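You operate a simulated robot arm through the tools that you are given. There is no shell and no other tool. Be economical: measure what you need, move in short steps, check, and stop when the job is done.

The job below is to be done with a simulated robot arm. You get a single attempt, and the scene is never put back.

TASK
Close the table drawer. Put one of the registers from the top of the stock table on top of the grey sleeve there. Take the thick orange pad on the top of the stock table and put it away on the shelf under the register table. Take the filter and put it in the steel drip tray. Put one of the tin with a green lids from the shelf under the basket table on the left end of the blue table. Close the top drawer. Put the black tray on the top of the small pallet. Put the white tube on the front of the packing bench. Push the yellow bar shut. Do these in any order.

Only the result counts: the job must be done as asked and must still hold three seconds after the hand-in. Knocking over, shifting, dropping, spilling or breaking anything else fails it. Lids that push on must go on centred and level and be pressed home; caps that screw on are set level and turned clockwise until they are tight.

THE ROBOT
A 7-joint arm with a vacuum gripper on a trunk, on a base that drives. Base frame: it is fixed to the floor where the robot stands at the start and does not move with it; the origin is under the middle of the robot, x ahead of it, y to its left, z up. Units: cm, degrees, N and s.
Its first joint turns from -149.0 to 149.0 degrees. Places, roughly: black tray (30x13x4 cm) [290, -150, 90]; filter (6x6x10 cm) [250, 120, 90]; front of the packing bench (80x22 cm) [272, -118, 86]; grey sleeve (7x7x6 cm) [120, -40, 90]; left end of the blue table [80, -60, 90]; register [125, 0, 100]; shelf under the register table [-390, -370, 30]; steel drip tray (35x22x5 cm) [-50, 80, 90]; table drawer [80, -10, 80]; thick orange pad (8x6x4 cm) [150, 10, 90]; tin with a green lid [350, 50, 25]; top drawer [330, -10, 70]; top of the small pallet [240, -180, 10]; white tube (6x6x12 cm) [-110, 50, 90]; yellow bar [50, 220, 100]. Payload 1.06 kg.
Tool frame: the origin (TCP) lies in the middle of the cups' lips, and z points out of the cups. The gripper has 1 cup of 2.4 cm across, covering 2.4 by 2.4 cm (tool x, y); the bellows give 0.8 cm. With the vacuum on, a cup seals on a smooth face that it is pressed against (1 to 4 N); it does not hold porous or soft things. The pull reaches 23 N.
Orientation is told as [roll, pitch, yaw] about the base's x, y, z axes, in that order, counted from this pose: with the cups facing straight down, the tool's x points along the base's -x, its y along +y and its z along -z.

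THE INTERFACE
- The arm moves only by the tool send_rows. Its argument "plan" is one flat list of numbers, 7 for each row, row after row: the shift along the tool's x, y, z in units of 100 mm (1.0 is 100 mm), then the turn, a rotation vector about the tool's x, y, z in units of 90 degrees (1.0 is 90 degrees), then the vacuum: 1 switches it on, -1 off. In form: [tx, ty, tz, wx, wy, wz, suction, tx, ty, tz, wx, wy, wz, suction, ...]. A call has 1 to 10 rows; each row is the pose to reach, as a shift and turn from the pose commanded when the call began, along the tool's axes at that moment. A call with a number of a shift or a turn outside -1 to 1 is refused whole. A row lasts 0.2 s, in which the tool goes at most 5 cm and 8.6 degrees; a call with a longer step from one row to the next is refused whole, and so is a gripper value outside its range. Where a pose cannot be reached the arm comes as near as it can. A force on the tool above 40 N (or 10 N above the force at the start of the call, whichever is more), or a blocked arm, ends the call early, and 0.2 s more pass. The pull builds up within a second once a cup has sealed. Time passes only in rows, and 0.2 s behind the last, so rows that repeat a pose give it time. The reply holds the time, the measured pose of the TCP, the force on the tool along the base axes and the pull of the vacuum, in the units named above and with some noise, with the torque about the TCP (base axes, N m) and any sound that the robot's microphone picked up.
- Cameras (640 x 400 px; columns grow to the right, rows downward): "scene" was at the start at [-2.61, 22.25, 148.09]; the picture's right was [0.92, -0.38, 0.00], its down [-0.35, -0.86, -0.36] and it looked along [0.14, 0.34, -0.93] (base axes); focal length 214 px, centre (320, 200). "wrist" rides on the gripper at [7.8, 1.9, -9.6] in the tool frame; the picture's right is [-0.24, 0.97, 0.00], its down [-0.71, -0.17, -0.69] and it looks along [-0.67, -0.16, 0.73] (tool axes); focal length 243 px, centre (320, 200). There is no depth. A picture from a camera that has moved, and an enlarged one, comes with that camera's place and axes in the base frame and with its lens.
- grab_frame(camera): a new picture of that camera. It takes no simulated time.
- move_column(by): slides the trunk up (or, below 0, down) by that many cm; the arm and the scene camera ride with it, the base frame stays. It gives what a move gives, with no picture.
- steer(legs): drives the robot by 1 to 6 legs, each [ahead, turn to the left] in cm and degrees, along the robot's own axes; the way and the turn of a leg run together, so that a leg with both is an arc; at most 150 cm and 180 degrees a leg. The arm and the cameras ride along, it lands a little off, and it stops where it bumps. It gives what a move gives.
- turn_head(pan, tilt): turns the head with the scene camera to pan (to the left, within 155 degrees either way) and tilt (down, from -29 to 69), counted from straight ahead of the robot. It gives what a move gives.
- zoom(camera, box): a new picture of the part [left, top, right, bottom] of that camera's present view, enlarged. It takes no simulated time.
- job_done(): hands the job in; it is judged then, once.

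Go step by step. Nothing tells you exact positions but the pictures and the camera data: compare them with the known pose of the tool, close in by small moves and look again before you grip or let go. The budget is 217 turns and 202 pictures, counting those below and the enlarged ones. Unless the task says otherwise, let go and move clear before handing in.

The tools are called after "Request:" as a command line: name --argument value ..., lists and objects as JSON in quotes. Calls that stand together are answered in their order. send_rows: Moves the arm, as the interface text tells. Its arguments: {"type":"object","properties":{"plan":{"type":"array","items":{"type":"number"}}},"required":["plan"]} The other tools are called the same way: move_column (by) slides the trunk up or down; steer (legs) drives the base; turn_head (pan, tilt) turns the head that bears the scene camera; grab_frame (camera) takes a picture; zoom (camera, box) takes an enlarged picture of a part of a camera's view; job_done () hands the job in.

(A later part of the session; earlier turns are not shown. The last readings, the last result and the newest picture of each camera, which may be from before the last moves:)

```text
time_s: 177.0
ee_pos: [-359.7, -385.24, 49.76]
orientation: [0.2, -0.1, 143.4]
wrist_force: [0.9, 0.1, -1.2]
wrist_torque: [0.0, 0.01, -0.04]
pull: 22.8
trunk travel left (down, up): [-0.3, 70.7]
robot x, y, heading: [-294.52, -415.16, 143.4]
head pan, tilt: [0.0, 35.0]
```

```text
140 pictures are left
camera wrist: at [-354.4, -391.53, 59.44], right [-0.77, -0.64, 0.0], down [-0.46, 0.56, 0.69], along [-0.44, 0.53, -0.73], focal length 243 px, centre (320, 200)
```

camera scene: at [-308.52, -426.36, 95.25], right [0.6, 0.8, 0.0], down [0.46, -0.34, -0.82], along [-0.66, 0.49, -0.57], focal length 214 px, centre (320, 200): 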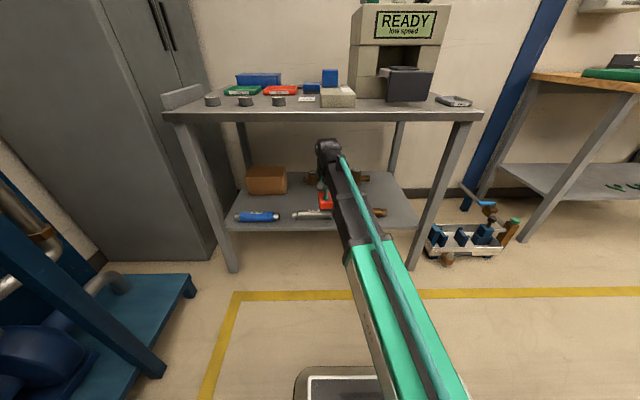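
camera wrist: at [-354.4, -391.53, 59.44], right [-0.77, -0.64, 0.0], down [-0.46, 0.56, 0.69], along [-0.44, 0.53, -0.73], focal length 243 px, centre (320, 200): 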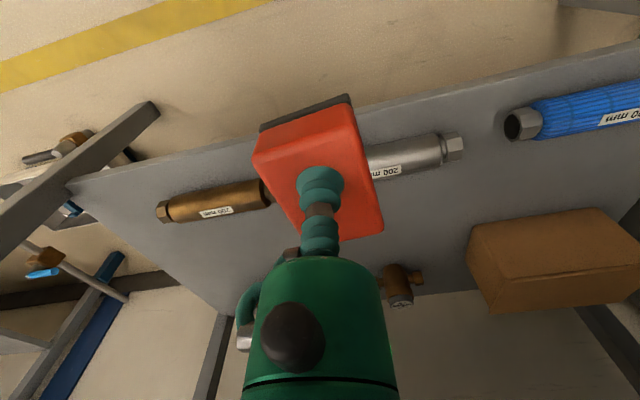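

Clearances fit (wrist top ≈72.5 vs underside 78). I lower 3 cm, then drive 14 cm in.

Request:
send_rows --plan '[0, 0, 0.15, 0, 0, 0, 1, 0, 0, 0.3, 0, 0, 0, 1]'

Request:
steer --legs '[[14, 0]]'

Request:
grab_frame --camera "wrist"

Request:
grab_frame --camera "scene"

```text
time_s: 177.6
ee_pos: [-359.92, -385.2, 46.69]
orientation: [0.2, -0.2, 143.4]
wrist_force: [-0.3, 0.7, -0.8]
wrist_torque: [0.0, 0.02, 0.07]
pull: 22.5
trunk travel left (down, up): [-0.3, 70.7]
robot x, y, heading: [-294.49, -415.24, 143.3]
head pan, tilt: [0.0, 35.0]
```

```text
time_s: 179.0
ee_pos: [-371.46, -376.97, 46.72]
orientation: [0.2, -0.2, 143.5]
wrist_force: [-0.1, 0.7, -0.4]
wrist_torque: [-0.01, 0.01, 0.03]
pull: 22.9
trunk travel left (down, up): [-0.3, 70.7]
robot x, y, heading: [-306.34, -406.9, 143.6]
head pan, tilt: [0.0, 35.0]
```

```text
139 pictures are left
camera wrist: at [-366.08, -383.16, 56.3], right [-0.77, -0.64, 0.0], down [-0.46, 0.56, 0.69], along [-0.44, 0.53, -0.73], focal length 243 px, centre (320, 200)
```

wrist: 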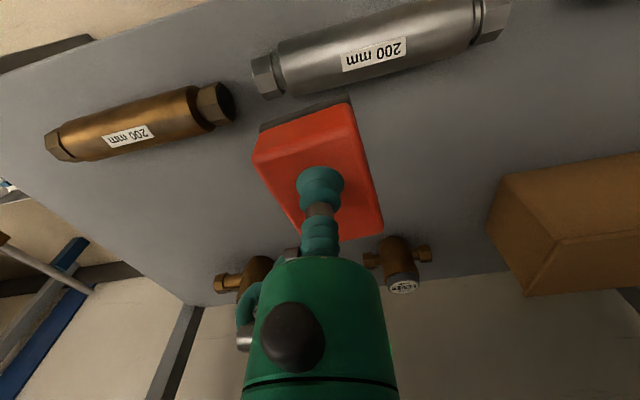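

```text
138 pictures are left
camera scene: at [-319.99, -417.84, 95.25], right [0.6, 0.8, 0.0], down [0.46, -0.34, -0.82], along [-0.66, 0.49, -0.57], focal length 214 px, centre (320, 200)
```

scene: 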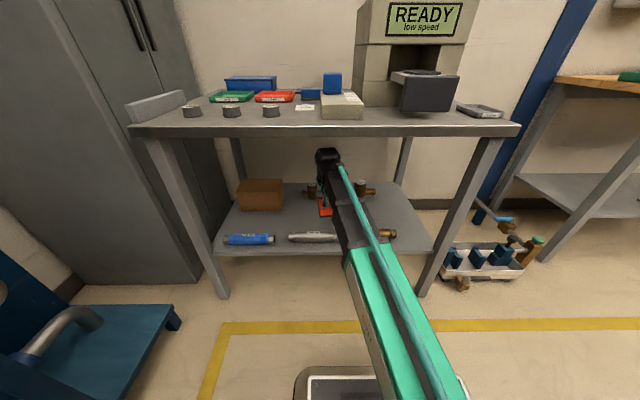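

Now 6 cm further by arm, then lower slowly until the pad touches the shelf.

Request:
send_rows --plan '[-0.2, 0, 0, 0, 0, 0, 1, -0.4, 0, 0, 0, 0, 0, 1, -0.6, 0, 0.1, 0, 0, 0, 1, -0.6, 0, 0.3, 0, 0, 0, 1, -0.6, 0, 0.5, 0, 0, 0, 1]'

Request:
send_rows --plan '[0, 0, 0.05, 0, 0, 0, 1, 0, 0, 0.1, 0, 0, 0, 1, 0, 0, 0.15, 0, 0, 0, 1, 0, 0, 0.2, 0, 0, 0, 1, 0, 0, 0.23, 0, 0, 0, 1, 0, 0, 0.26, 0, 0, 0, 1]'

Request:
grab_frame --camera "wrist"

Request:
zoom --camera "scene" --box '[220, 140, 420, 265]'

```text
time_s: 180.2
ee_pos: [-376.25, -373.38, 41.64]
orientation: [0.2, -0.1, 143.5]
wrist_force: [-0.3, 0.3, -0.9]
wrist_torque: [-0.04, 0.02, -0.03]
pull: 22.9
trunk travel left (down, up): [-0.3, 70.7]
robot x, y, heading: [-306.24, -406.72, 143.7]
head pan, tilt: [0.0, 35.0]
```

```text
time_s: 181.6
ee_pos: [-376.35, -373.38, 39.08]
orientation: [0.1, -0.3, 143.5]
wrist_force: [0.0, 0.3, -1.4]
wrist_torque: [-0.03, -0.05, -0.02]
pull: 22.8
trunk travel left (down, up): [-0.3, 70.7]
robot x, y, heading: [-306.01, -406.81, 143.4]
head pan, tilt: [0.0, 35.0]
```

```text
137 pictures are left
camera wrist: at [-371.01, -379.7, 48.72], right [-0.77, -0.64, 0.0], down [-0.46, 0.56, 0.69], along [-0.44, 0.53, -0.73], focal length 243 px, centre (320, 200)
```

wrist: 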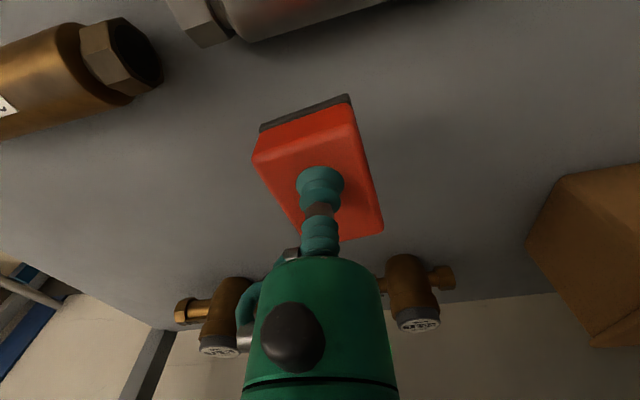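

```text
3.20 times, centred on (320, 202) of scene
camera zoom: at [-319.99, -417.84, 95.25], right [0.6, 0.8, 0.0], down [0.46, -0.34, -0.82], along [-0.66, 0.49, -0.57], focal length 686 px, centre (320, 192)
```

zoom: 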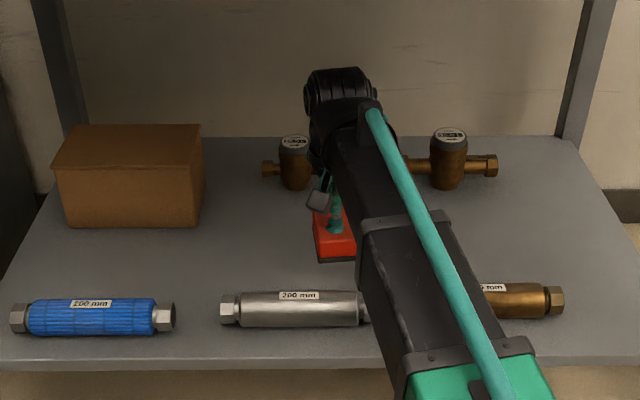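

Request:
send_rows --plan '[0, 0, 0.03, 0, 0, 0, 1, 0, 0, 0.06, 0, 0, 0, 1, 0, 0, 0.09, 0, 0, 0, 1, 0, 0, 0.12, 0, 0, 0, 1, 0, 0, 0.15, 0, 0, 0, 1]'

```text
time_s: 182.8
ee_pos: [-376.26, -373.33, 37.56]
orientation: [0.2, -0.2, 143.5]
wrist_force: [-0.4, -0.2, -1.1]
wrist_torque: [0.0, -0.04, -0.01]
pull: 23.0
trunk travel left (down, up): [-0.3, 70.7]
robot x, y, heading: [-306.43, -406.31, 143.4]
head pan, tilt: [0.0, 35.0]
```

Request:
send_rows --plan '[0, 0, 0.02, 0, 0, 0, 1, 0, 0, 0.04, 0, 0, 0, 1, 0, 0, 0.06, 0, 0, 0, 1, 0, 0, 0.08, 0, 0, 0, 1, 0, 0, 0.1, 0, 0, 0, 1]'

Request:
grab_frame --camera "wrist"

```text
time_s: 184.0
ee_pos: [-376.35, -373.15, 36.48]
orientation: [0.2, -0.3, 143.4]
wrist_force: [-0.2, 0.0, -1.2]
wrist_torque: [-0.03, 0.01, 0.0]
pull: 22.9
trunk travel left (down, up): [-0.3, 70.7]
robot x, y, heading: [-306.25, -406.81, 143.3]
head pan, tilt: [0.0, 35.0]
```

```text
135 pictures are left
camera wrist: at [-371.06, -379.52, 46.23], right [-0.77, -0.64, 0.0], down [-0.46, 0.56, 0.69], along [-0.44, 0.53, -0.73], focal length 243 px, centre (320, 200)
```

wrist: 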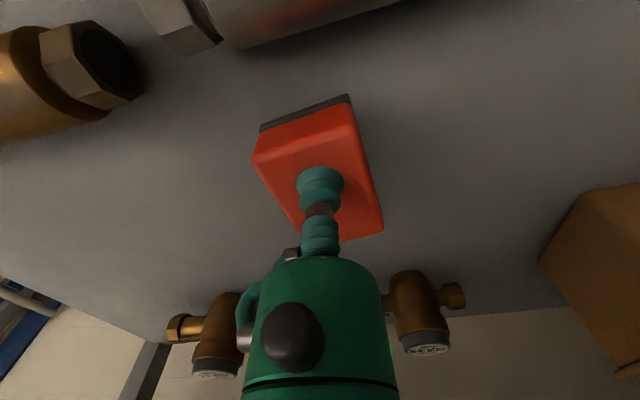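

Request:
send_rows --plan '[0, 0, 0.03, 0, 0, 0, 1, 0, 0, 0.06, 0, 0, 0, 1, 0, 0, 0.09, 0, 0, 0, 1, 0, 0, 0.12, 0, 0, 0, 1, 0, 0, 0.14, 0, 0, 0, 1, 0, 0, 0.16, 0, 0, 0, 1]'

```text
time_s: 185.4
ee_pos: [-376.25, -373.21, 34.93]
orientation: [0.3, -0.2, 143.4]
wrist_force: [0.2, 0.1, -0.5]
wrist_torque: [0.0, 0.0, 0.01]
pull: 23.0
trunk travel left (down, up): [-0.3, 70.7]
robot x, y, heading: [-306.13, -407.09, 143.4]
head pan, tilt: [0.0, 35.0]
```

Request:
send_rows --plan '[0, 0, 0.02, 0, 0, 0, 1, 0, 0, 0.04, 0, 0, 0, 1, 0, 0, 0.06, 0, 0, 0, 1, 0, 0, 0.08, 0, 0, 0, 1, 0, 0, 0.09, 0, 0, 0, 1, 0, 0, 0.1, 0, 0, 0, 1]'

Request:
grab_frame --camera "wrist"

```text
time_s: 186.8
ee_pos: [-376.33, -373.27, 33.98]
orientation: [0.2, -0.1, 143.5]
wrist_force: [-0.5, 0.0, -0.8]
wrist_torque: [0.01, -0.02, -0.01]
pull: 22.5
trunk travel left (down, up): [-0.3, 70.7]
robot x, y, heading: [-306.19, -406.61, 143.2]
head pan, tilt: [0.0, 35.0]
```

```text
134 pictures are left
camera wrist: at [-370.96, -379.63, 43.7], right [-0.77, -0.64, 0.0], down [-0.46, 0.56, 0.69], along [-0.44, 0.53, -0.73], focal length 243 px, centre (320, 200)
```

wrist: 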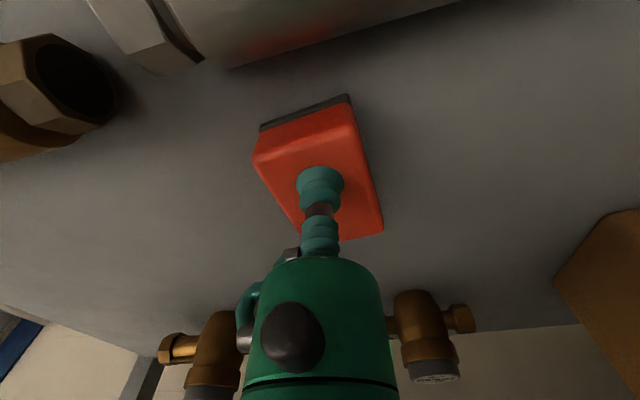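

Request:
send_rows --plan '[0, 0, 0.03, 0, 0, 0, 1, 0, 0, 0.06, 0, 0, 0, 1, 0, 0, 0.09, 0, 0, 0, 1, 0, 0, 0.11, 0, 0, 0, 1, 0, 0, 0.13, 0, 0, 0, 1, 0, 0, 0.15, 0, 0, 0, 1]'

```text
time_s: 188.2
ee_pos: [-376.38, -373.32, 32.82]
orientation: [0.2, -0.4, 143.6]
wrist_force: [3.1, -8.8, 39.1]
wrist_torque: [0.12, -0.02, 0.09]
pull: 22.9
trunk travel left (down, up): [-0.3, 70.7]
robot x, y, heading: [-306.37, -406.62, 143.3]
head pan, tilt: [0.0, 35.0]
```

Contact. Easing up, releasing and rising.

Request:
send_rows --plan '[0, 0, -0.04, 0, 0, 0, 1, 0, 0, -0.04, 0, 0, 0, -1, 0, 0, -0.04, 0, 0, 0, -1, 0, 0, -0.04, 0, 0, 0, -1, 0, 0, -0.06, 0, 0, 0, -1, 0, 0, -0.1, 0, 0, 0, -1]'

Request:
send_rows --plan '[0, 0, -0.2, 0, 0, 0, -1, 0, 0, -0.5, 0, 0, 0, -1, 0, 0, -0.8, 0, 0, 0, -1, 0, 0, -1.0, 0, 0, 0, -1]'

Request:
grab_frame --camera "wrist"

```text
time_s: 189.6
ee_pos: [-376.19, -373.27, 33.44]
orientation: [0.1, -0.1, 143.5]
wrist_force: [1.0, 1.2, 2.9]
wrist_torque: [0.0, 0.01, 0.0]
pull: 0.0
trunk travel left (down, up): [-0.3, 70.7]
robot x, y, heading: [-306.15, -407.16, 143.3]
head pan, tilt: [0.0, 35.0]
```

```text
time_s: 190.6
ee_pos: [-376.1, -373.02, 43.42]
orientation: [0.2, -0.2, 143.5]
wrist_force: [0.7, 0.6, 0.2]
wrist_torque: [0.0, -0.01, -0.03]
pull: 0.1
trunk travel left (down, up): [-0.3, 70.7]
robot x, y, heading: [-306.0, -407.05, 143.3]
head pan, tilt: [0.0, 35.0]
```

```text
133 pictures are left
camera wrist: at [-370.77, -379.4, 53.04], right [-0.77, -0.64, 0.0], down [-0.47, 0.56, 0.69], along [-0.44, 0.52, -0.73], focal length 243 px, centre (320, 200)
```

wrist: 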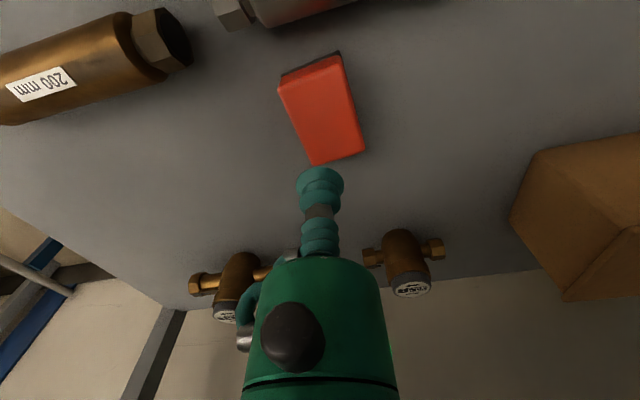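

The pad lies flat on the shelf. I rise a bit, back out, raise the column and return along the aisle to the test bench for the white tube.

Request:
send_rows --plan '[0, 0, -0.2, 0, 0, 0, -1, 0, 0, -0.35, 0, 0, 0, -1]'

Request:
steer --legs '[[-33, 0]]'

Request:
grab_frame --camera "scene"

Request:
move_column --by 40

Request:
move_column --by 30

Request:
steer --legs '[[0, -77], [100, 0], [0, -13]]'

Request:
grab_frame --camera "scene"

```text
time_s: 191.2
ee_pos: [-376.15, -373.22, 46.76]
orientation: [0.2, -0.2, 143.5]
wrist_force: [0.1, -0.7, 0.2]
wrist_torque: [0.02, 0.01, 0.03]
pull: 0.0
trunk travel left (down, up): [-0.3, 70.7]
robot x, y, heading: [-306.16, -406.79, 143.9]
head pan, tilt: [0.0, 35.0]
```

```text
time_s: 193.4
ee_pos: [-348.76, -393.72, 46.91]
orientation: [0.2, -0.2, 143.7]
wrist_force: [0.7, 0.5, 0.3]
wrist_torque: [0.01, 0.02, 0.0]
pull: 0.0
trunk travel left (down, up): [-0.3, 70.7]
robot x, y, heading: [-278.58, -427.22, 143.4]
head pan, tilt: [0.0, 35.0]
```

```text
132 pictures are left
camera scene: at [-292.54, -438.18, 95.25], right [0.59, 0.8, 0.0], down [0.46, -0.34, -0.82], along [-0.66, 0.49, -0.57], focal length 214 px, centre (320, 200)
```

scene: 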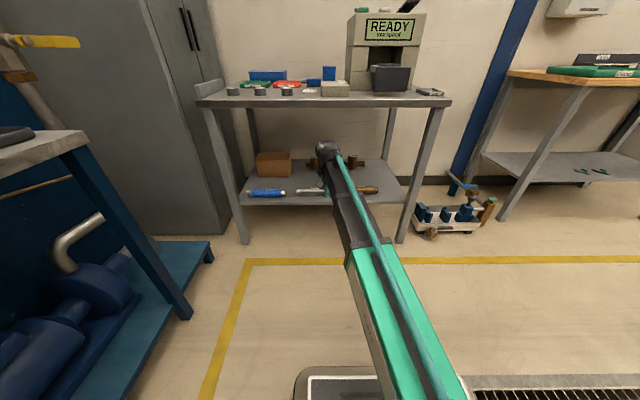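

```text
time_s: 197.2
ee_pos: [-348.74, -393.69, 86.92]
orientation: [0.1, -0.2, 143.5]
wrist_force: [-0.8, 0.0, -0.2]
wrist_torque: [0.0, 0.02, -0.05]
pull: 0.1
trunk travel left (down, up): [-40.3, 30.7]
robot x, y, heading: [-278.59, -427.45, 143.5]
head pan, tilt: [0.0, 35.0]
```

```text
time_s: 200.2
ee_pos: [-348.74, -393.76, 116.84]
orientation: [0.3, -0.2, 143.6]
wrist_force: [0.0, 0.5, 0.1]
wrist_torque: [0.0, 0.03, 0.01]
pull: 0.0
trunk travel left (down, up): [-70.3, 0.7]
robot x, y, heading: [-278.53, -426.97, 143.5]
head pan, tilt: [0.0, 35.0]
```

```text
time_s: 209.4
ee_pos: [-207.93, -267.32, 116.85]
orientation: [0.2, -0.3, 53.7]
wrist_force: [0.1, 0.0, -0.5]
wrist_torque: [-0.01, 0.01, -0.02]
pull: 0.1
trunk travel left (down, up): [-70.3, 0.7]
robot x, y, heading: [-240.93, -337.43, 53.9]
head pan, tilt: [0.0, 35.0]
```

```text
131 pictures are left
camera scene: at [-252.51, -323.82, 165.26], right [0.81, -0.59, 0.0], down [-0.34, -0.46, -0.82], along [0.48, 0.66, -0.57], focal length 214 px, centre (320, 200)
```

scene: 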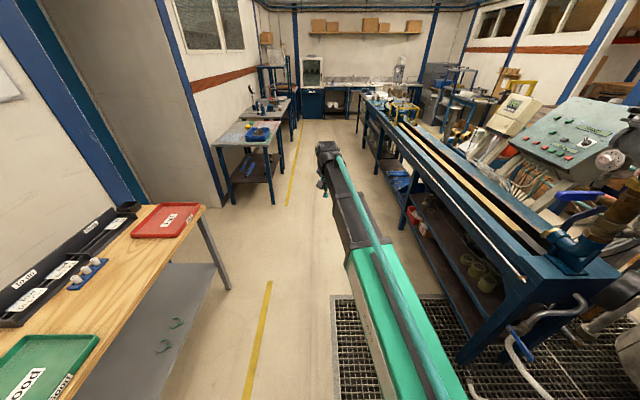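

The aisle is clear ahead. Driving back to the test bench, then facing it.

Request:
steer --legs '[[150, 0], [150, 0], [88, 0], [0, 89]]'

Request:
turn_head --pan 0 --tilt 40

Request:
grab_frame --camera "scene"

Request:
grab_frame --camera "wrist"

```text
time_s: 231.9
ee_pos: [-76.7, 4.2, 116.89]
orientation: [0.1, -0.2, 143.5]
wrist_force: [0.4, 0.8, -0.6]
wrist_torque: [0.02, -0.01, 0.0]
pull: 0.0
trunk travel left (down, up): [-70.3, 0.7]
robot x, y, heading: [-6.77, -29.33, 143.6]
head pan, tilt: [0.0, 35.0]
```

```text
time_s: 232.6
ee_pos: [-76.66, 4.27, 116.84]
orientation: [0.2, -0.2, 143.5]
wrist_force: [-1.2, 0.2, 0.1]
wrist_torque: [0.03, 0.0, -0.01]
pull: 0.1
trunk travel left (down, up): [-70.3, 0.7]
robot x, y, heading: [-6.74, -29.65, 143.4]
head pan, tilt: [0.0, 40.0]
```

```text
130 pictures are left
camera scene: at [-20.26, -40.59, 164.5], right [0.6, 0.8, 0.0], down [0.52, -0.38, -0.77], along [-0.62, 0.46, -0.64], focal length 214 px, centre (320, 200)
```

scene: 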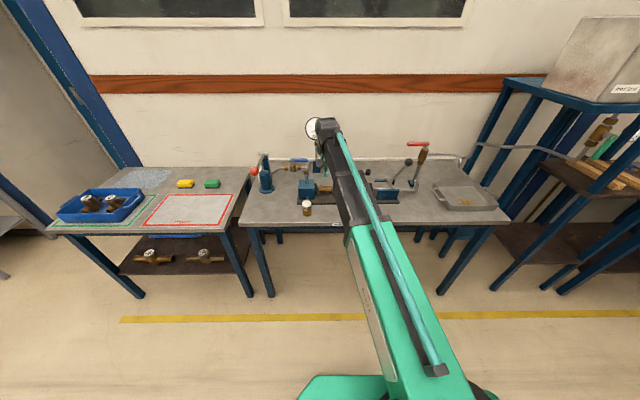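

```text
129 pictures are left
camera wrist: at [-71.26, -2.12, 126.47], right [-0.77, -0.64, 0.0], down [-0.46, 0.56, 0.69], along [-0.44, 0.53, -0.73], focal length 243 px, centre (320, 200)
```

wrist: 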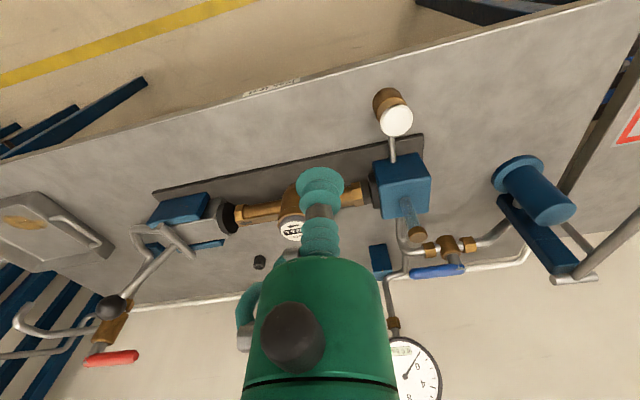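

The tube (≈[-102, 46.7], top ≈100) is behind the arm in view. I shift the tool right and up, drive 36 cm closer and look.

Request:
send_rows --plan '[0, -0.25, -0.2, 0, 0, 0, -1, 0, -0.5, -0.4, 0, 0, 0, -1, 0, -0.75, -0.6, 0, 0, 0, -1, 0, -1.0, -0.6, 0, 0, 0, -1]'

Request:
send_rows --plan '[0, -0.25, 0, 0, 0, 0, -1, 0, -0.5, 0, 0, 0, 0, -1, 0, -0.75, 0, 0, 0, 0, -1, 0, -0.9, 0, 0, 0, 0, -1]'

Request:
steer --legs '[[34, 0]]'

Request:
grab_frame --camera "scene"

Request:
grab_frame --camera "wrist"

```text
time_s: 233.6
ee_pos: [-70.72, 12.26, 122.67]
orientation: [0.2, -0.2, 143.5]
wrist_force: [-0.9, -0.4, 1.1]
wrist_torque: [-0.01, -0.01, -0.02]
pull: 0.1
trunk travel left (down, up): [-70.3, 0.7]
robot x, y, heading: [-6.58, -29.67, 143.4]
head pan, tilt: [0.0, 40.0]
```

```text
time_s: 234.6
ee_pos: [-65.3, 19.41, 122.75]
orientation: [0.2, -0.2, 143.5]
wrist_force: [-0.5, 0.2, 0.7]
wrist_torque: [0.02, 0.0, 0.01]
pull: 0.0
trunk travel left (down, up): [-70.3, 0.7]
robot x, y, heading: [-6.12, -29.36, 143.4]
head pan, tilt: [0.0, 40.0]
```

```text
time_s: 236.8
ee_pos: [-93.29, 39.7, 122.8]
orientation: [0.2, -0.1, 143.8]
wrist_force: [-0.2, 0.5, 0.2]
wrist_torque: [-0.01, 0.0, 0.02]
pull: 0.1
trunk travel left (down, up): [-70.3, 0.7]
robot x, y, heading: [-33.9, -9.1, 144.0]
head pan, tilt: [0.0, 40.0]
```

```text
128 pictures are left
camera scene: at [-47.95, -20.14, 164.5], right [0.59, 0.81, 0.0], down [0.52, -0.38, -0.77], along [-0.62, 0.45, -0.64], focal length 214 px, centre (320, 200)
```

scene: 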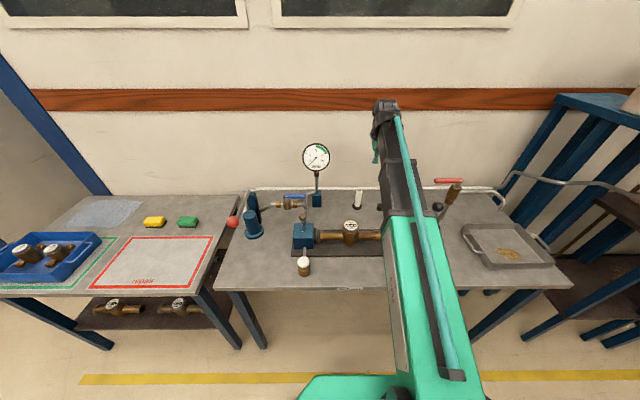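

```text
127 pictures are left
camera wrist: at [-87.96, 33.28, 132.31], right [-0.76, -0.65, 0.0], down [-0.47, 0.56, 0.69], along [-0.44, 0.52, -0.73], focal length 243 px, centre (320, 200)
```

wrist: 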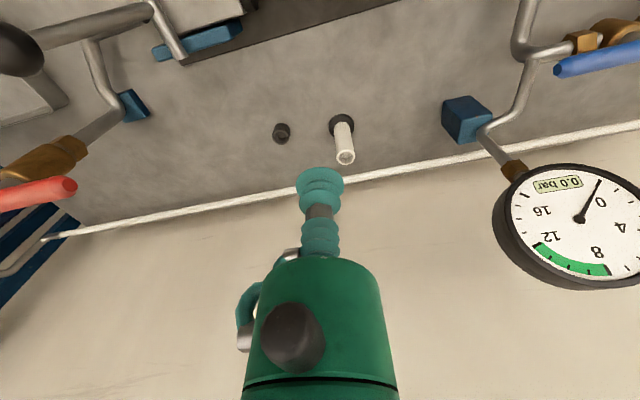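

Request:
zoom --camera "wrist" --box '[270, 90, 420, 185]'

Request:
zoom --camera "scene" --box '[310, 165, 410, 230]'

```text
4.21 times, centred on (345, 138) of wrist
camera zoom: at [-87.96, 33.28, 132.31], right [-0.76, -0.65, 0.0], down [-0.47, 0.56, 0.69], along [-0.44, 0.52, -0.73], focal length 1022 px, centre (215, 463)
```

zoom: 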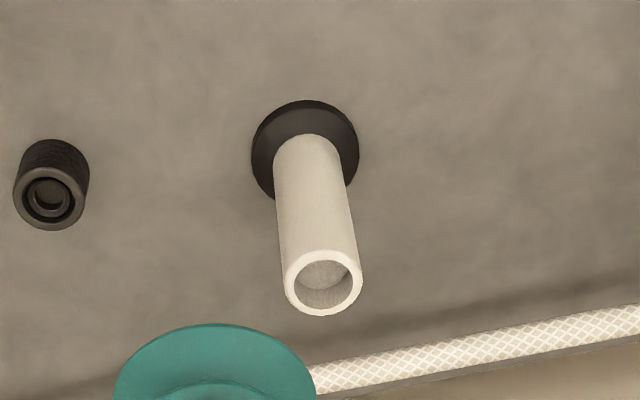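

```text
6.15 times, centred on (360, 198) of scene
camera zoom: at [-47.95, -20.14, 164.5], right [0.59, 0.81, 0.0], down [0.52, -0.38, -0.77], along [-0.62, 0.45, -0.64], focal length 1320 px, centre (74, 215)
```

zoom: 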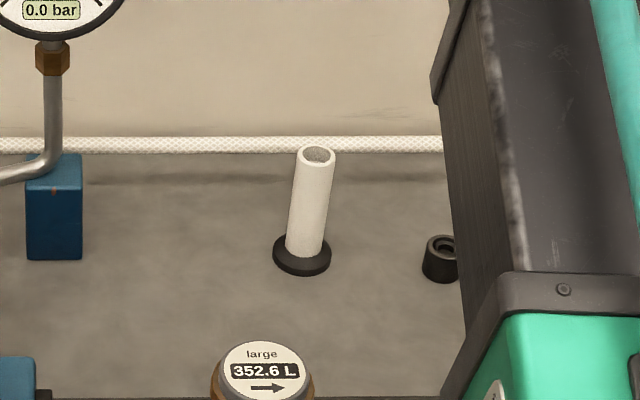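

The tube's top is open, but it may have a shallow floor the 2.4 cm cup could seat on. I go above it for a closer look.

Request:
send_rows --plan '[-0.3, 0.03, 0, 0, 0, 0, -1, -0.6, 0.08, 0.2, 0, 0, 0, -1, -0.9, 0.126, 0.4, 0, 0, 0, -1, -1.0, 0.126, 0.6, 0, 0, 0, -1]'

Request:
send_rows --plan '[-0.3, 0, 0.3, 0, 0, 0, -1, -0.31, 0, 0.6, 0, 0, 0, -1, -0.31, 0, 0.9, 0, 0, 0, -1]'

Request:
zoom --camera "wrist" --box '[220, 60, 420, 185]'

Request:
grab_frame --camera "scene"

```text
time_s: 237.8
ee_pos: [-102.2, 44.45, 117.07]
orientation: [0.1, -0.3, 143.8]
wrist_force: [-0.5, -0.4, -0.3]
wrist_torque: [0.03, -0.01, -0.02]
pull: 0.0
trunk travel left (down, up): [-70.3, 0.7]
robot x, y, heading: [-34.38, -9.09, 143.8]
head pan, tilt: [0.0, 40.0]
```

```text
time_s: 238.6
ee_pos: [-104.67, 46.23, 107.24]
orientation: [0.2, -0.2, 143.8]
wrist_force: [1.0, -0.8, 0.6]
wrist_torque: [0.01, 0.01, -0.01]
pull: 0.1
trunk travel left (down, up): [-70.3, 0.7]
robot x, y, heading: [-34.01, -8.99, 143.5]
head pan, tilt: [0.0, 40.0]
```

```text
3.20 times, centred on (320, 122) of wrist
camera zoom: at [-99.44, 39.96, 117.04], right [-0.76, -0.64, 0.0], down [-0.47, 0.56, 0.69], along [-0.44, 0.52, -0.73], focal length 776 px, centre (320, 448)
```

zoom: 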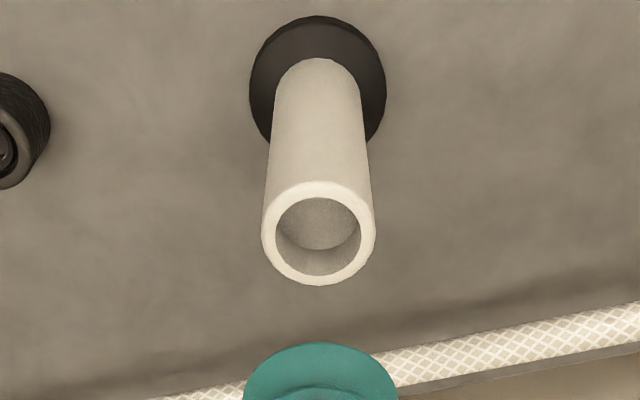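

```text
123 pictures are left
camera scene: at [-47.9, -20.17, 164.5], right [0.59, 0.81, 0.0], down [0.52, -0.38, -0.77], along [-0.62, 0.45, -0.64], focal length 214 px, centre (320, 200)
```

scene: 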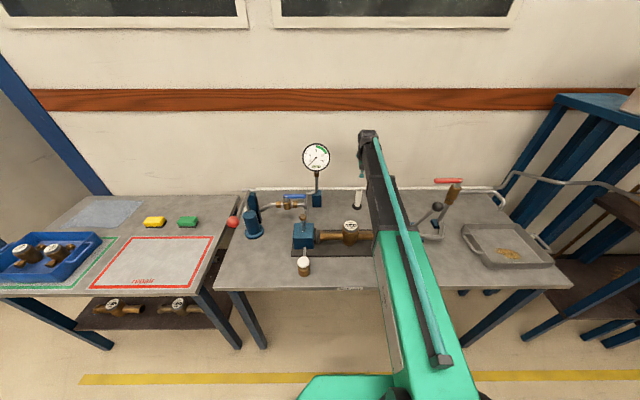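

There's a shallow closed recess; the rim (outer ≈2.6, inner ≈1.9 cm) fits the 2.4 cm cup lip if well centred. I descend to 1 cm above for fine alignment.

Request:
send_rows --plan '[-0.03, -0.01, 0.15, 0, 0, 0, -1, -0.06, -0.014, 0.3, 0, 0, 0, -1, -0.06, -0.014, 0.5, 0, 0, 0, -1, -0.06, -0.014, 0.5, 0, 0, 0, -1]'

Request:
zoom --camera "wrist" --box '[240, 90, 400, 190]'

Request:
zoom --camera "scene" --box '[330, 160, 400, 220]'

```text
time_s: 239.6
ee_pos: [-105.0, 46.78, 102.61]
orientation: [0.1, -0.1, 143.8]
wrist_force: [1.3, -0.1, 0.0]
wrist_torque: [0.02, 0.0, 0.05]
pull: 0.0
trunk travel left (down, up): [-70.3, 0.7]
robot x, y, heading: [-34.51, -8.87, 143.4]
head pan, tilt: [0.0, 40.0]
```

```text
4.00 times, centred on (320, 140) of wrist
camera zoom: at [-99.6, 40.45, 112.23], right [-0.76, -0.65, 0.0], down [-0.47, 0.56, 0.69], along [-0.44, 0.52, -0.73], focal length 970 px, centre (320, 440)
```

zoom: 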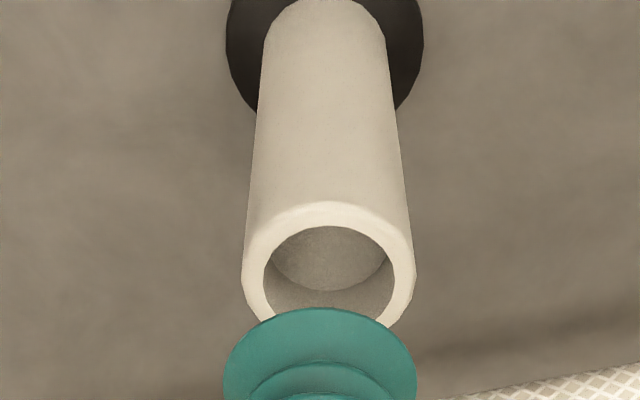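

```text
6.67 times, centred on (365, 190) of scene
camera zoom: at [-47.87, -20.2, 164.5], right [0.59, 0.81, 0.0], down [0.52, -0.38, -0.77], along [-0.62, 0.45, -0.64], focal length 1430 px, centre (20, 267)
```

zoom: 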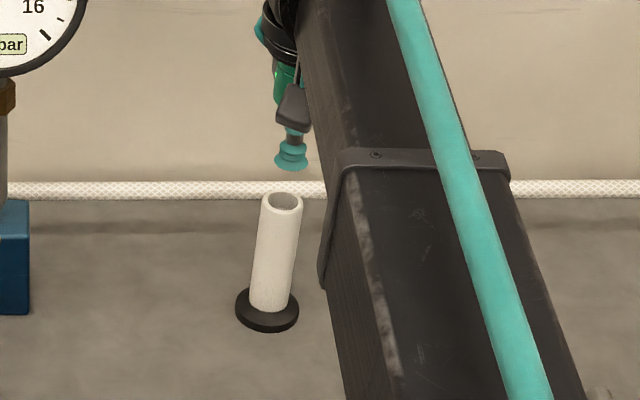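

Request:
send_rows --plan '[-0.035, 0.015, 0.0, 0, 0, 0, -1, -0.035, 0.015, 0.1, 0, 0, 0, -1, -0.035, 0.015, 0.19, 0, 0, 0, -1, -0.035, 0.015, 0.19, 0, 0, 0, -1]'

Request:
zoom --camera "wrist" --box '[240, 110, 400, 210]'

Request:
zoom --camera "scene" --box '[330, 160, 400, 220]'

```text
time_s: 240.6
ee_pos: [-105.36, 46.94, 100.69]
orientation: [0.1, -0.2, 143.8]
wrist_force: [-0.5, -0.3, 0.4]
wrist_torque: [0.03, -0.02, 0.0]
pull: 0.0
trunk travel left (down, up): [-70.3, 0.7]
robot x, y, heading: [-34.45, -8.91, 143.6]
head pan, tilt: [0.0, 40.0]
```

```text
4.00 times, centred on (320, 160) of wrist
camera zoom: at [-99.99, 40.65, 110.39], right [-0.76, -0.65, 0.0], down [-0.47, 0.56, 0.69], along [-0.45, 0.52, -0.73], focal length 970 px, centre (320, 360)
```

zoom: 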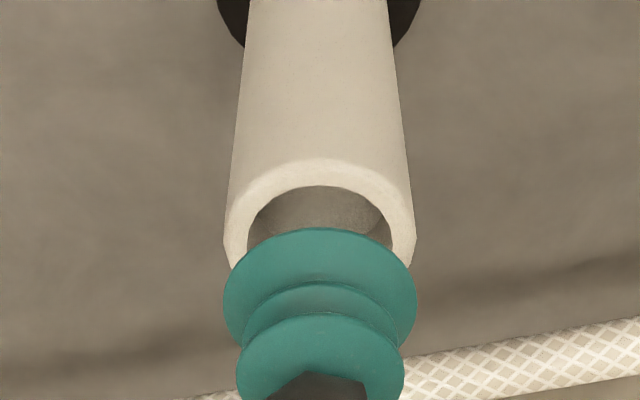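

```text
6.67 times, centred on (365, 190) of scene
camera zoom: at [-47.87, -20.2, 164.5], right [0.59, 0.81, 0.0], down [0.52, -0.38, -0.77], along [-0.62, 0.45, -0.64], focal length 1430 px, centre (20, 267)
```

zoom: 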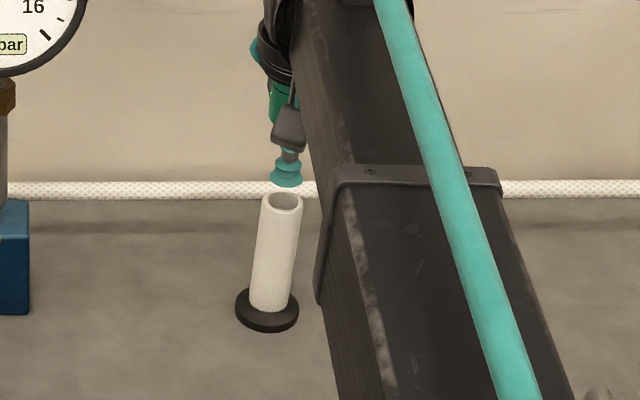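

Lateral alignment is good. I descend in fine steps with vacuum on to feel for the rim.

Request:
send_rows --plan '[0, 0, 0.03, 0, 0, 0, 1, 0, 0, 0.05, 0, 0, 0, 1, 0, 0, 0.07, 0, 0, 0, 1, 0, 0, 0.09, 0, 0, 0, 1, 0, 0, 0.1, 0, 0, 0, 1, 0, 0, 0.1, 0, 0, 0, 1]'

Request:
zoom --camera "wrist" --box '[240, 110, 400, 210]'

```text
time_s: 242.0
ee_pos: [-105.45, 46.69, 99.82]
orientation: [0.2, -0.3, 143.8]
wrist_force: [-0.3, -0.1, 0.3]
wrist_torque: [-0.01, 0.0, 0.01]
pull: 0.0
trunk travel left (down, up): [-70.3, 0.7]
robot x, y, heading: [-34.61, -8.98, 143.9]
head pan, tilt: [0.0, 40.0]
```

```text
4.00 times, centred on (320, 160) of wrist
camera zoom: at [-100.11, 40.5, 109.46], right [-0.76, -0.64, 0.0], down [-0.47, 0.56, 0.69], along [-0.44, 0.52, -0.73], focal length 970 px, centre (320, 360)
```

zoom: 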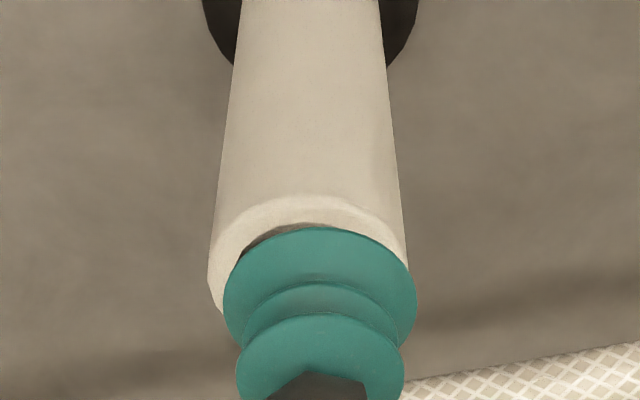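

Request:
send_rows --plan '[0.03, -0.017, 0, 0, 0, 0, 1, 0.03, -0.017, 0, 0, 0, 0, 1, 0.03, -0.017, 0.02, 0, 0, 0, 1, 0.03, -0.017, 0.02, 0, 0, 0, 1]'

Request:
zoom --camera "wrist" --box '[240, 110, 400, 210]'

```text
time_s: 243.0
ee_pos: [-105.06, 46.81, 99.7]
orientation: [0.2, -0.2, 143.8]
wrist_force: [0.4, -0.3, -0.1]
wrist_torque: [0.02, 0.01, 0.01]
pull: 0.1
trunk travel left (down, up): [-70.3, 0.7]
robot x, y, heading: [-34.32, -9.29, 143.9]
head pan, tilt: [0.0, 40.0]
```

```text
4.00 times, centred on (320, 160) of wrist
camera zoom: at [-99.67, 40.5, 109.34], right [-0.76, -0.65, 0.0], down [-0.47, 0.56, 0.69], along [-0.44, 0.52, -0.73], focal length 970 px, centre (320, 360)
```

zoom: 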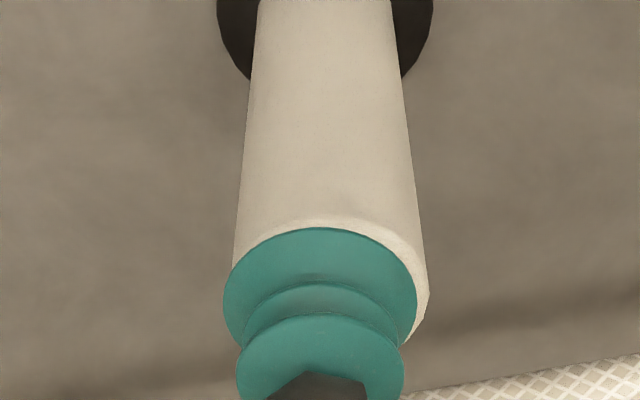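

Request:
send_rows --plan '[0, 0.01, 0.02, 0, 0, 0, 1, 0, 0.01, 0.04, 0, 0, 0, 1, 0, 0.01, 0.06, 0, 0, 0, 1, 0, 0.01, 0.08, 0, 0, 0, 1, 0, 0.01, 0.08, 0, 0, 0, 1, 0, 0.01, 0.08, 0, 0, 0, 1]'

Request:
zoom --camera "wrist" --box '[240, 110, 400, 210]'

```text
time_s: 244.4
ee_pos: [-105.18, 46.77, 98.68]
orientation: [0.2, -0.1, 143.8]
wrist_force: [0.0, -0.1, 1.1]
wrist_torque: [0.01, 0.04, 0.0]
pull: 0.0
trunk travel left (down, up): [-70.3, 0.7]
robot x, y, heading: [-34.39, -9.05, 143.5]
head pan, tilt: [0.0, 40.0]
```

```text
4.00 times, centred on (320, 160) of wrist
camera zoom: at [-99.72, 40.41, 108.47], right [-0.76, -0.65, 0.0], down [-0.47, 0.56, 0.69], along [-0.44, 0.52, -0.73], focal length 970 px, centre (320, 360)
```

zoom: 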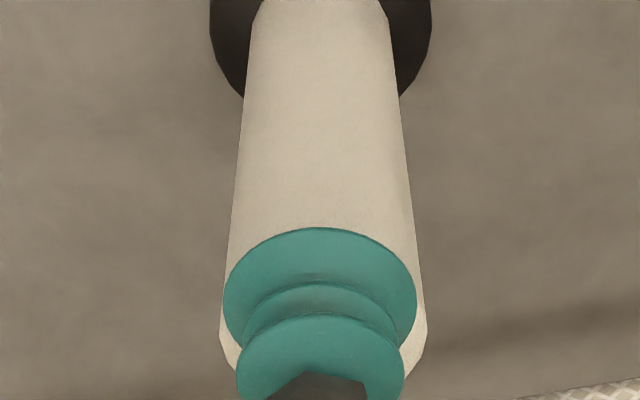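

Re-deriving from apparent sizes, the rim (≈3.1 cm outer) is still ~1.3 cm below and 1.8 cm ahead of the cup. I rise slightly, shift, and recheck.

Request:
send_rows --plan '[0, 0, -0.1, 0, 0, 0, -1, -0.1, -0.02, -0.1, 0, 0, 0, -1, -0.18, -0.035, -0.1, 0, 0, 0, -1, -0.18, -0.035, -0.1, 0, 0, 0, -1]'

Request:
zoom --camera "wrist" --box '[240, 90, 400, 190]'

Request:
zoom --camera "scene" --box '[330, 160, 400, 220]'

```text
time_s: 245.4
ee_pos: [-106.49, 47.95, 99.91]
orientation: [0.2, -0.2, 143.8]
wrist_force: [0.8, -0.3, -0.7]
wrist_torque: [0.0, 0.02, 0.0]
pull: 0.0
trunk travel left (down, up): [-70.3, 0.7]
robot x, y, heading: [-34.47, -9.09, 143.7]
head pan, tilt: [0.0, 40.0]
```

```text
4.00 times, centred on (320, 140) of wrist
camera zoom: at [-101.07, 41.71, 109.48], right [-0.76, -0.65, 0.0], down [-0.47, 0.56, 0.69], along [-0.44, 0.52, -0.73], focal length 970 px, centre (320, 440)
```

zoom: 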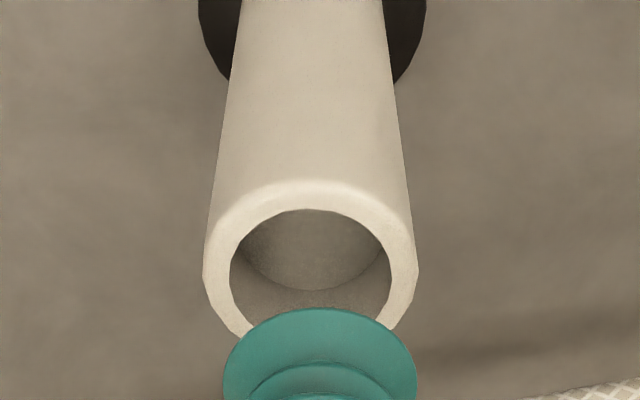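

```text
6.67 times, centred on (365, 190) of scene
camera zoom: at [-47.87, -20.2, 164.5], right [0.59, 0.81, 0.0], down [0.52, -0.38, -0.77], along [-0.62, 0.45, -0.64], focal length 1430 px, centre (20, 267)
```

zoom: 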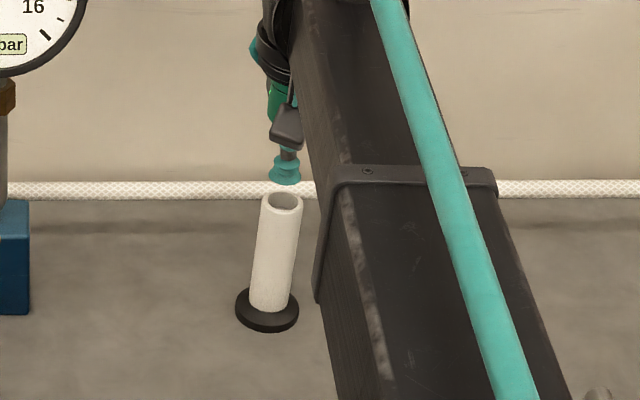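

Now rim centre is ≈2.2 cm straight below. I descend with vacuum on.

Request:
send_rows --plan '[0.012, -0.007, 0.1, 0, 0, 0, 1, 0.012, -0.007, 0.18, 0, 0, 0, 1, 0.012, -0.007, 0.2, 0, 0, 0, 1, 0.012, -0.007, 0.22, 0, 0, 0, 1, 0.012, -0.007, 0.24, 0, 0, 0, 1, 0.012, -0.007, 0.25, 0, 0, 0, 1, 0.012, -0.007, 0.26, 0, 0, 0, 1, 0.012, -0.007, 0.26, 0, 0, 0, 1, 0.012, -0.007, 0.26, 0, 0, 0, 1]'

Request:
zoom --camera "wrist" --box '[240, 110, 400, 210]'

```text
time_s: 247.4
ee_pos: [-106.2, 47.88, 97.47]
orientation: [0.1, -0.2, 143.8]
wrist_force: [-1.7, 0.3, 10.3]
wrist_torque: [0.0, -0.03, -0.01]
pull: 23.2
trunk travel left (down, up): [-70.3, 0.7]
robot x, y, heading: [-34.45, -8.86, 143.7]
head pan, tilt: [0.0, 40.0]
```

```text
4.00 times, centred on (320, 160) of wrist
camera zoom: at [-100.87, 41.72, 107.02], right [-0.76, -0.65, 0.0], down [-0.47, 0.56, 0.69], along [-0.45, 0.52, -0.73], focal length 970 px, centre (320, 360)
```

zoom: 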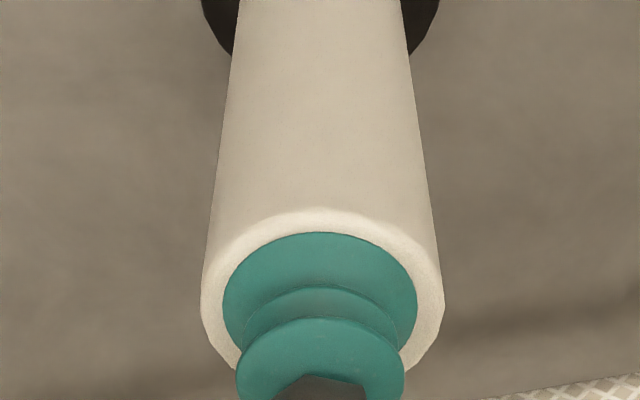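

Sealed with full pull. Lifting slowly.

Request:
send_rows --plan '[0, 0, -0.03, 0, 0, 0, 1, 0, 0, -0.06, 0, 0, 0, 1, 0, 0, -0.1, 0, 0, 0, 1, 0, 0, -0.2, 0, 0, 0, 1, 0, 0, -0.35, 0, 0, 0, 1, 0, 0, -0.55, 0, 0, 0, 1, 0, 0, -0.75, 0, 0, 0, 1, 0, 0, -1.0, 0, 0, 0, 1]'

Request:
send_rows --plan '[0, 0, -0.2, 0, 0, 0, 1, 0, 0, -0.4, 0, 0, 0, 1, 0, 0, -0.6, 0, 0, 0, 1, 0, 0, -0.8, 0, 0, 0, 1, 0, 0, -1.0, 0, 0, 0, 1]'

Request:
grab_frame --camera "wrist"

Request:
grab_frame --camera "scene"

```text
time_s: 249.2
ee_pos: [-106.24, 47.87, 107.14]
orientation: [0.3, -0.2, 143.8]
wrist_force: [-0.1, 0.3, -0.8]
wrist_torque: [-0.02, 0.0, -0.03]
pull: 23.4
trunk travel left (down, up): [-70.3, 0.7]
robot x, y, heading: [-34.37, -9.11, 143.6]
head pan, tilt: [0.0, 40.0]
```

```text
time_s: 250.4
ee_pos: [-106.13, 48.16, 117.35]
orientation: [0.2, -0.2, 143.8]
wrist_force: [1.4, 0.8, -1.2]
wrist_torque: [-0.03, -0.01, 0.0]
pull: 22.8
trunk travel left (down, up): [-70.3, 0.7]
robot x, y, heading: [-34.25, -9.01, 143.7]
head pan, tilt: [0.0, 40.0]
```

```text
112 pictures are left
camera wrist: at [-100.75, 41.72, 126.99], right [-0.76, -0.65, 0.0], down [-0.47, 0.56, 0.69], along [-0.45, 0.52, -0.73], focal length 243 px, centre (320, 200)
```

wrist: 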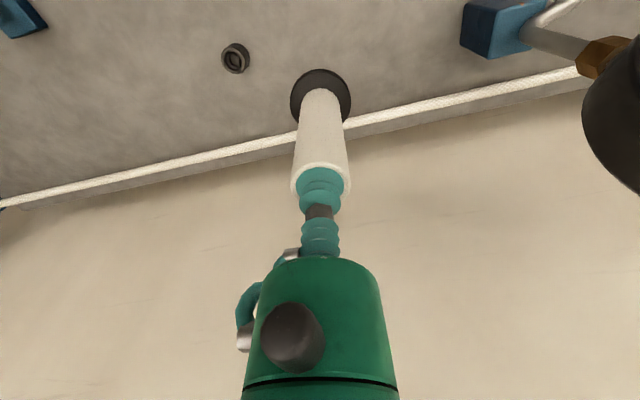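

```text
111 pictures are left
camera scene: at [-47.86, -20.2, 164.5], right [0.59, 0.81, 0.0], down [0.52, -0.38, -0.77], along [-0.62, 0.45, -0.64], focal length 214 px, centre (320, 200)
```

scene: 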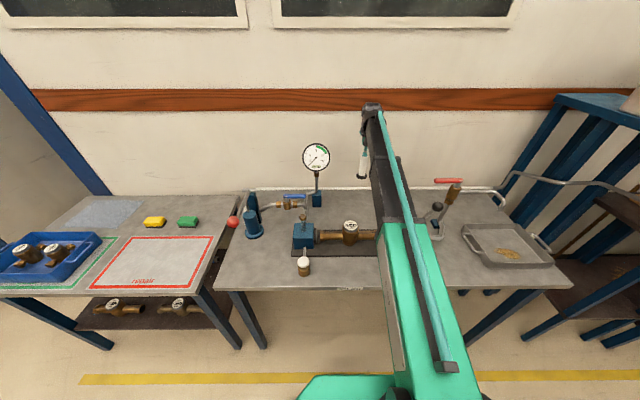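

Tube held. I raise and retract the arm, back out, and drive around the left of the stock table toward the packing bench, in stages.

Request:
send_rows --plan '[0, 0, -0.2, 0, 0, 0, 1, 0, 0, -0.4, 0, 0, 0, 1, 0, 0, -0.6, 0, 0, 0, 1]'

Request:
steer --legs '[[-34, 0]]'

Request:
send_rows --plan '[0.25, 0, 0, 0, 0, 0, 1, 0.5, 0, 0, 0, 0, 0, 1, 0.75, 0, 0, 0, 0, 0, 1, 1.0, 0, 0, 0, 0, 0, 1]'

Request:
send_rows --plan '[0.25, 0, 0, 0, 0, 0, 1, 0.5, 0, 0, 0, 0, 0, 1, 0.75, 0, 0, 0, 0, 0, 1, 1.0, 0, 0, 0, 0, 0, 1]'

Request:
steer --legs '[[0, -90], [150, 0]]'

Request:
turn_head --pan -50 --tilt 30

Request:
grab_frame --camera "scene"

```text
time_s: 251.2
ee_pos: [-106.15, 48.18, 123.29]
orientation: [0.1, -0.2, 143.8]
wrist_force: [-0.4, -0.1, -2.0]
wrist_torque: [-0.02, -0.01, 0.05]
pull: 22.5
trunk travel left (down, up): [-70.3, 0.7]
robot x, y, heading: [-34.22, -8.65, 143.5]
head pan, tilt: [0.0, 40.0]
```

```text
time_s: 253.5
ee_pos: [-78.7, 27.59, 123.48]
orientation: [0.3, -0.2, 143.9]
wrist_force: [-1.1, 0.5, -0.9]
wrist_torque: [0.01, 0.03, 0.04]
pull: 22.9
trunk travel left (down, up): [-70.3, 0.7]
robot x, y, heading: [-6.77, -29.54, 144.1]
head pan, tilt: [0.0, 40.0]
```

```text
time_s: 254.5
ee_pos: [-70.57, 21.67, 123.39]
orientation: [0.1, -0.2, 144.0]
wrist_force: [-0.3, 0.1, -0.5]
wrist_torque: [-0.01, -0.02, 0.0]
pull: 22.5
trunk travel left (down, up): [-70.3, 0.7]
robot x, y, heading: [-6.71, -29.32, 143.9]
head pan, tilt: [0.0, 40.0]
```

```text
time_s: 255.5
ee_pos: [-62.51, 15.67, 123.29]
orientation: [0.1, -0.2, 144.0]
wrist_force: [-0.2, 0.0, -1.4]
wrist_torque: [0.05, -0.01, 0.03]
pull: 22.6
trunk travel left (down, up): [-70.3, 0.7]
robot x, y, heading: [-6.81, -29.49, 143.8]
head pan, tilt: [0.0, 40.0]
```

```text
time_s: 266.8
ee_pos: [129.28, 145.84, 123.15]
orientation: [0.2, -0.3, 54.0]
wrist_force: [0.2, -0.4, -0.5]
wrist_torque: [0.03, -0.01, 0.02]
pull: 22.4
trunk travel left (down, up): [-70.3, 0.7]
robot x, y, heading: [84.35, 89.92, 54.1]
head pan, tilt: [0.0, 40.0]
```

```text
time_s: 268.0
ee_pos: [129.16, 145.85, 123.29]
orientation: [0.1, -0.1, 54.0]
wrist_force: [-0.3, -0.8, -0.9]
wrist_torque: [0.02, 0.01, 0.0]
pull: 23.1
trunk travel left (down, up): [-70.3, 0.7]
robot x, y, heading: [84.05, 90.09, 53.7]
head pan, tilt: [-50.0, 30.0]
```

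```text
110 pictures are left
camera scene: at [76.66, 97.01, 166.03], right [0.07, -1.0, 0.0], down [-0.5, -0.03, -0.87], along [0.86, 0.06, -0.5], focal length 214 px, centre (320, 200)
```

scene: 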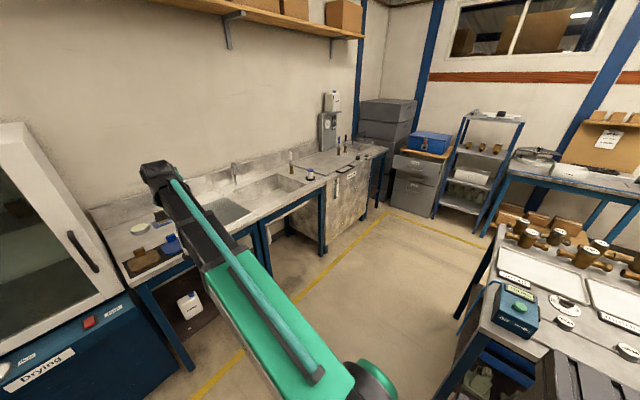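

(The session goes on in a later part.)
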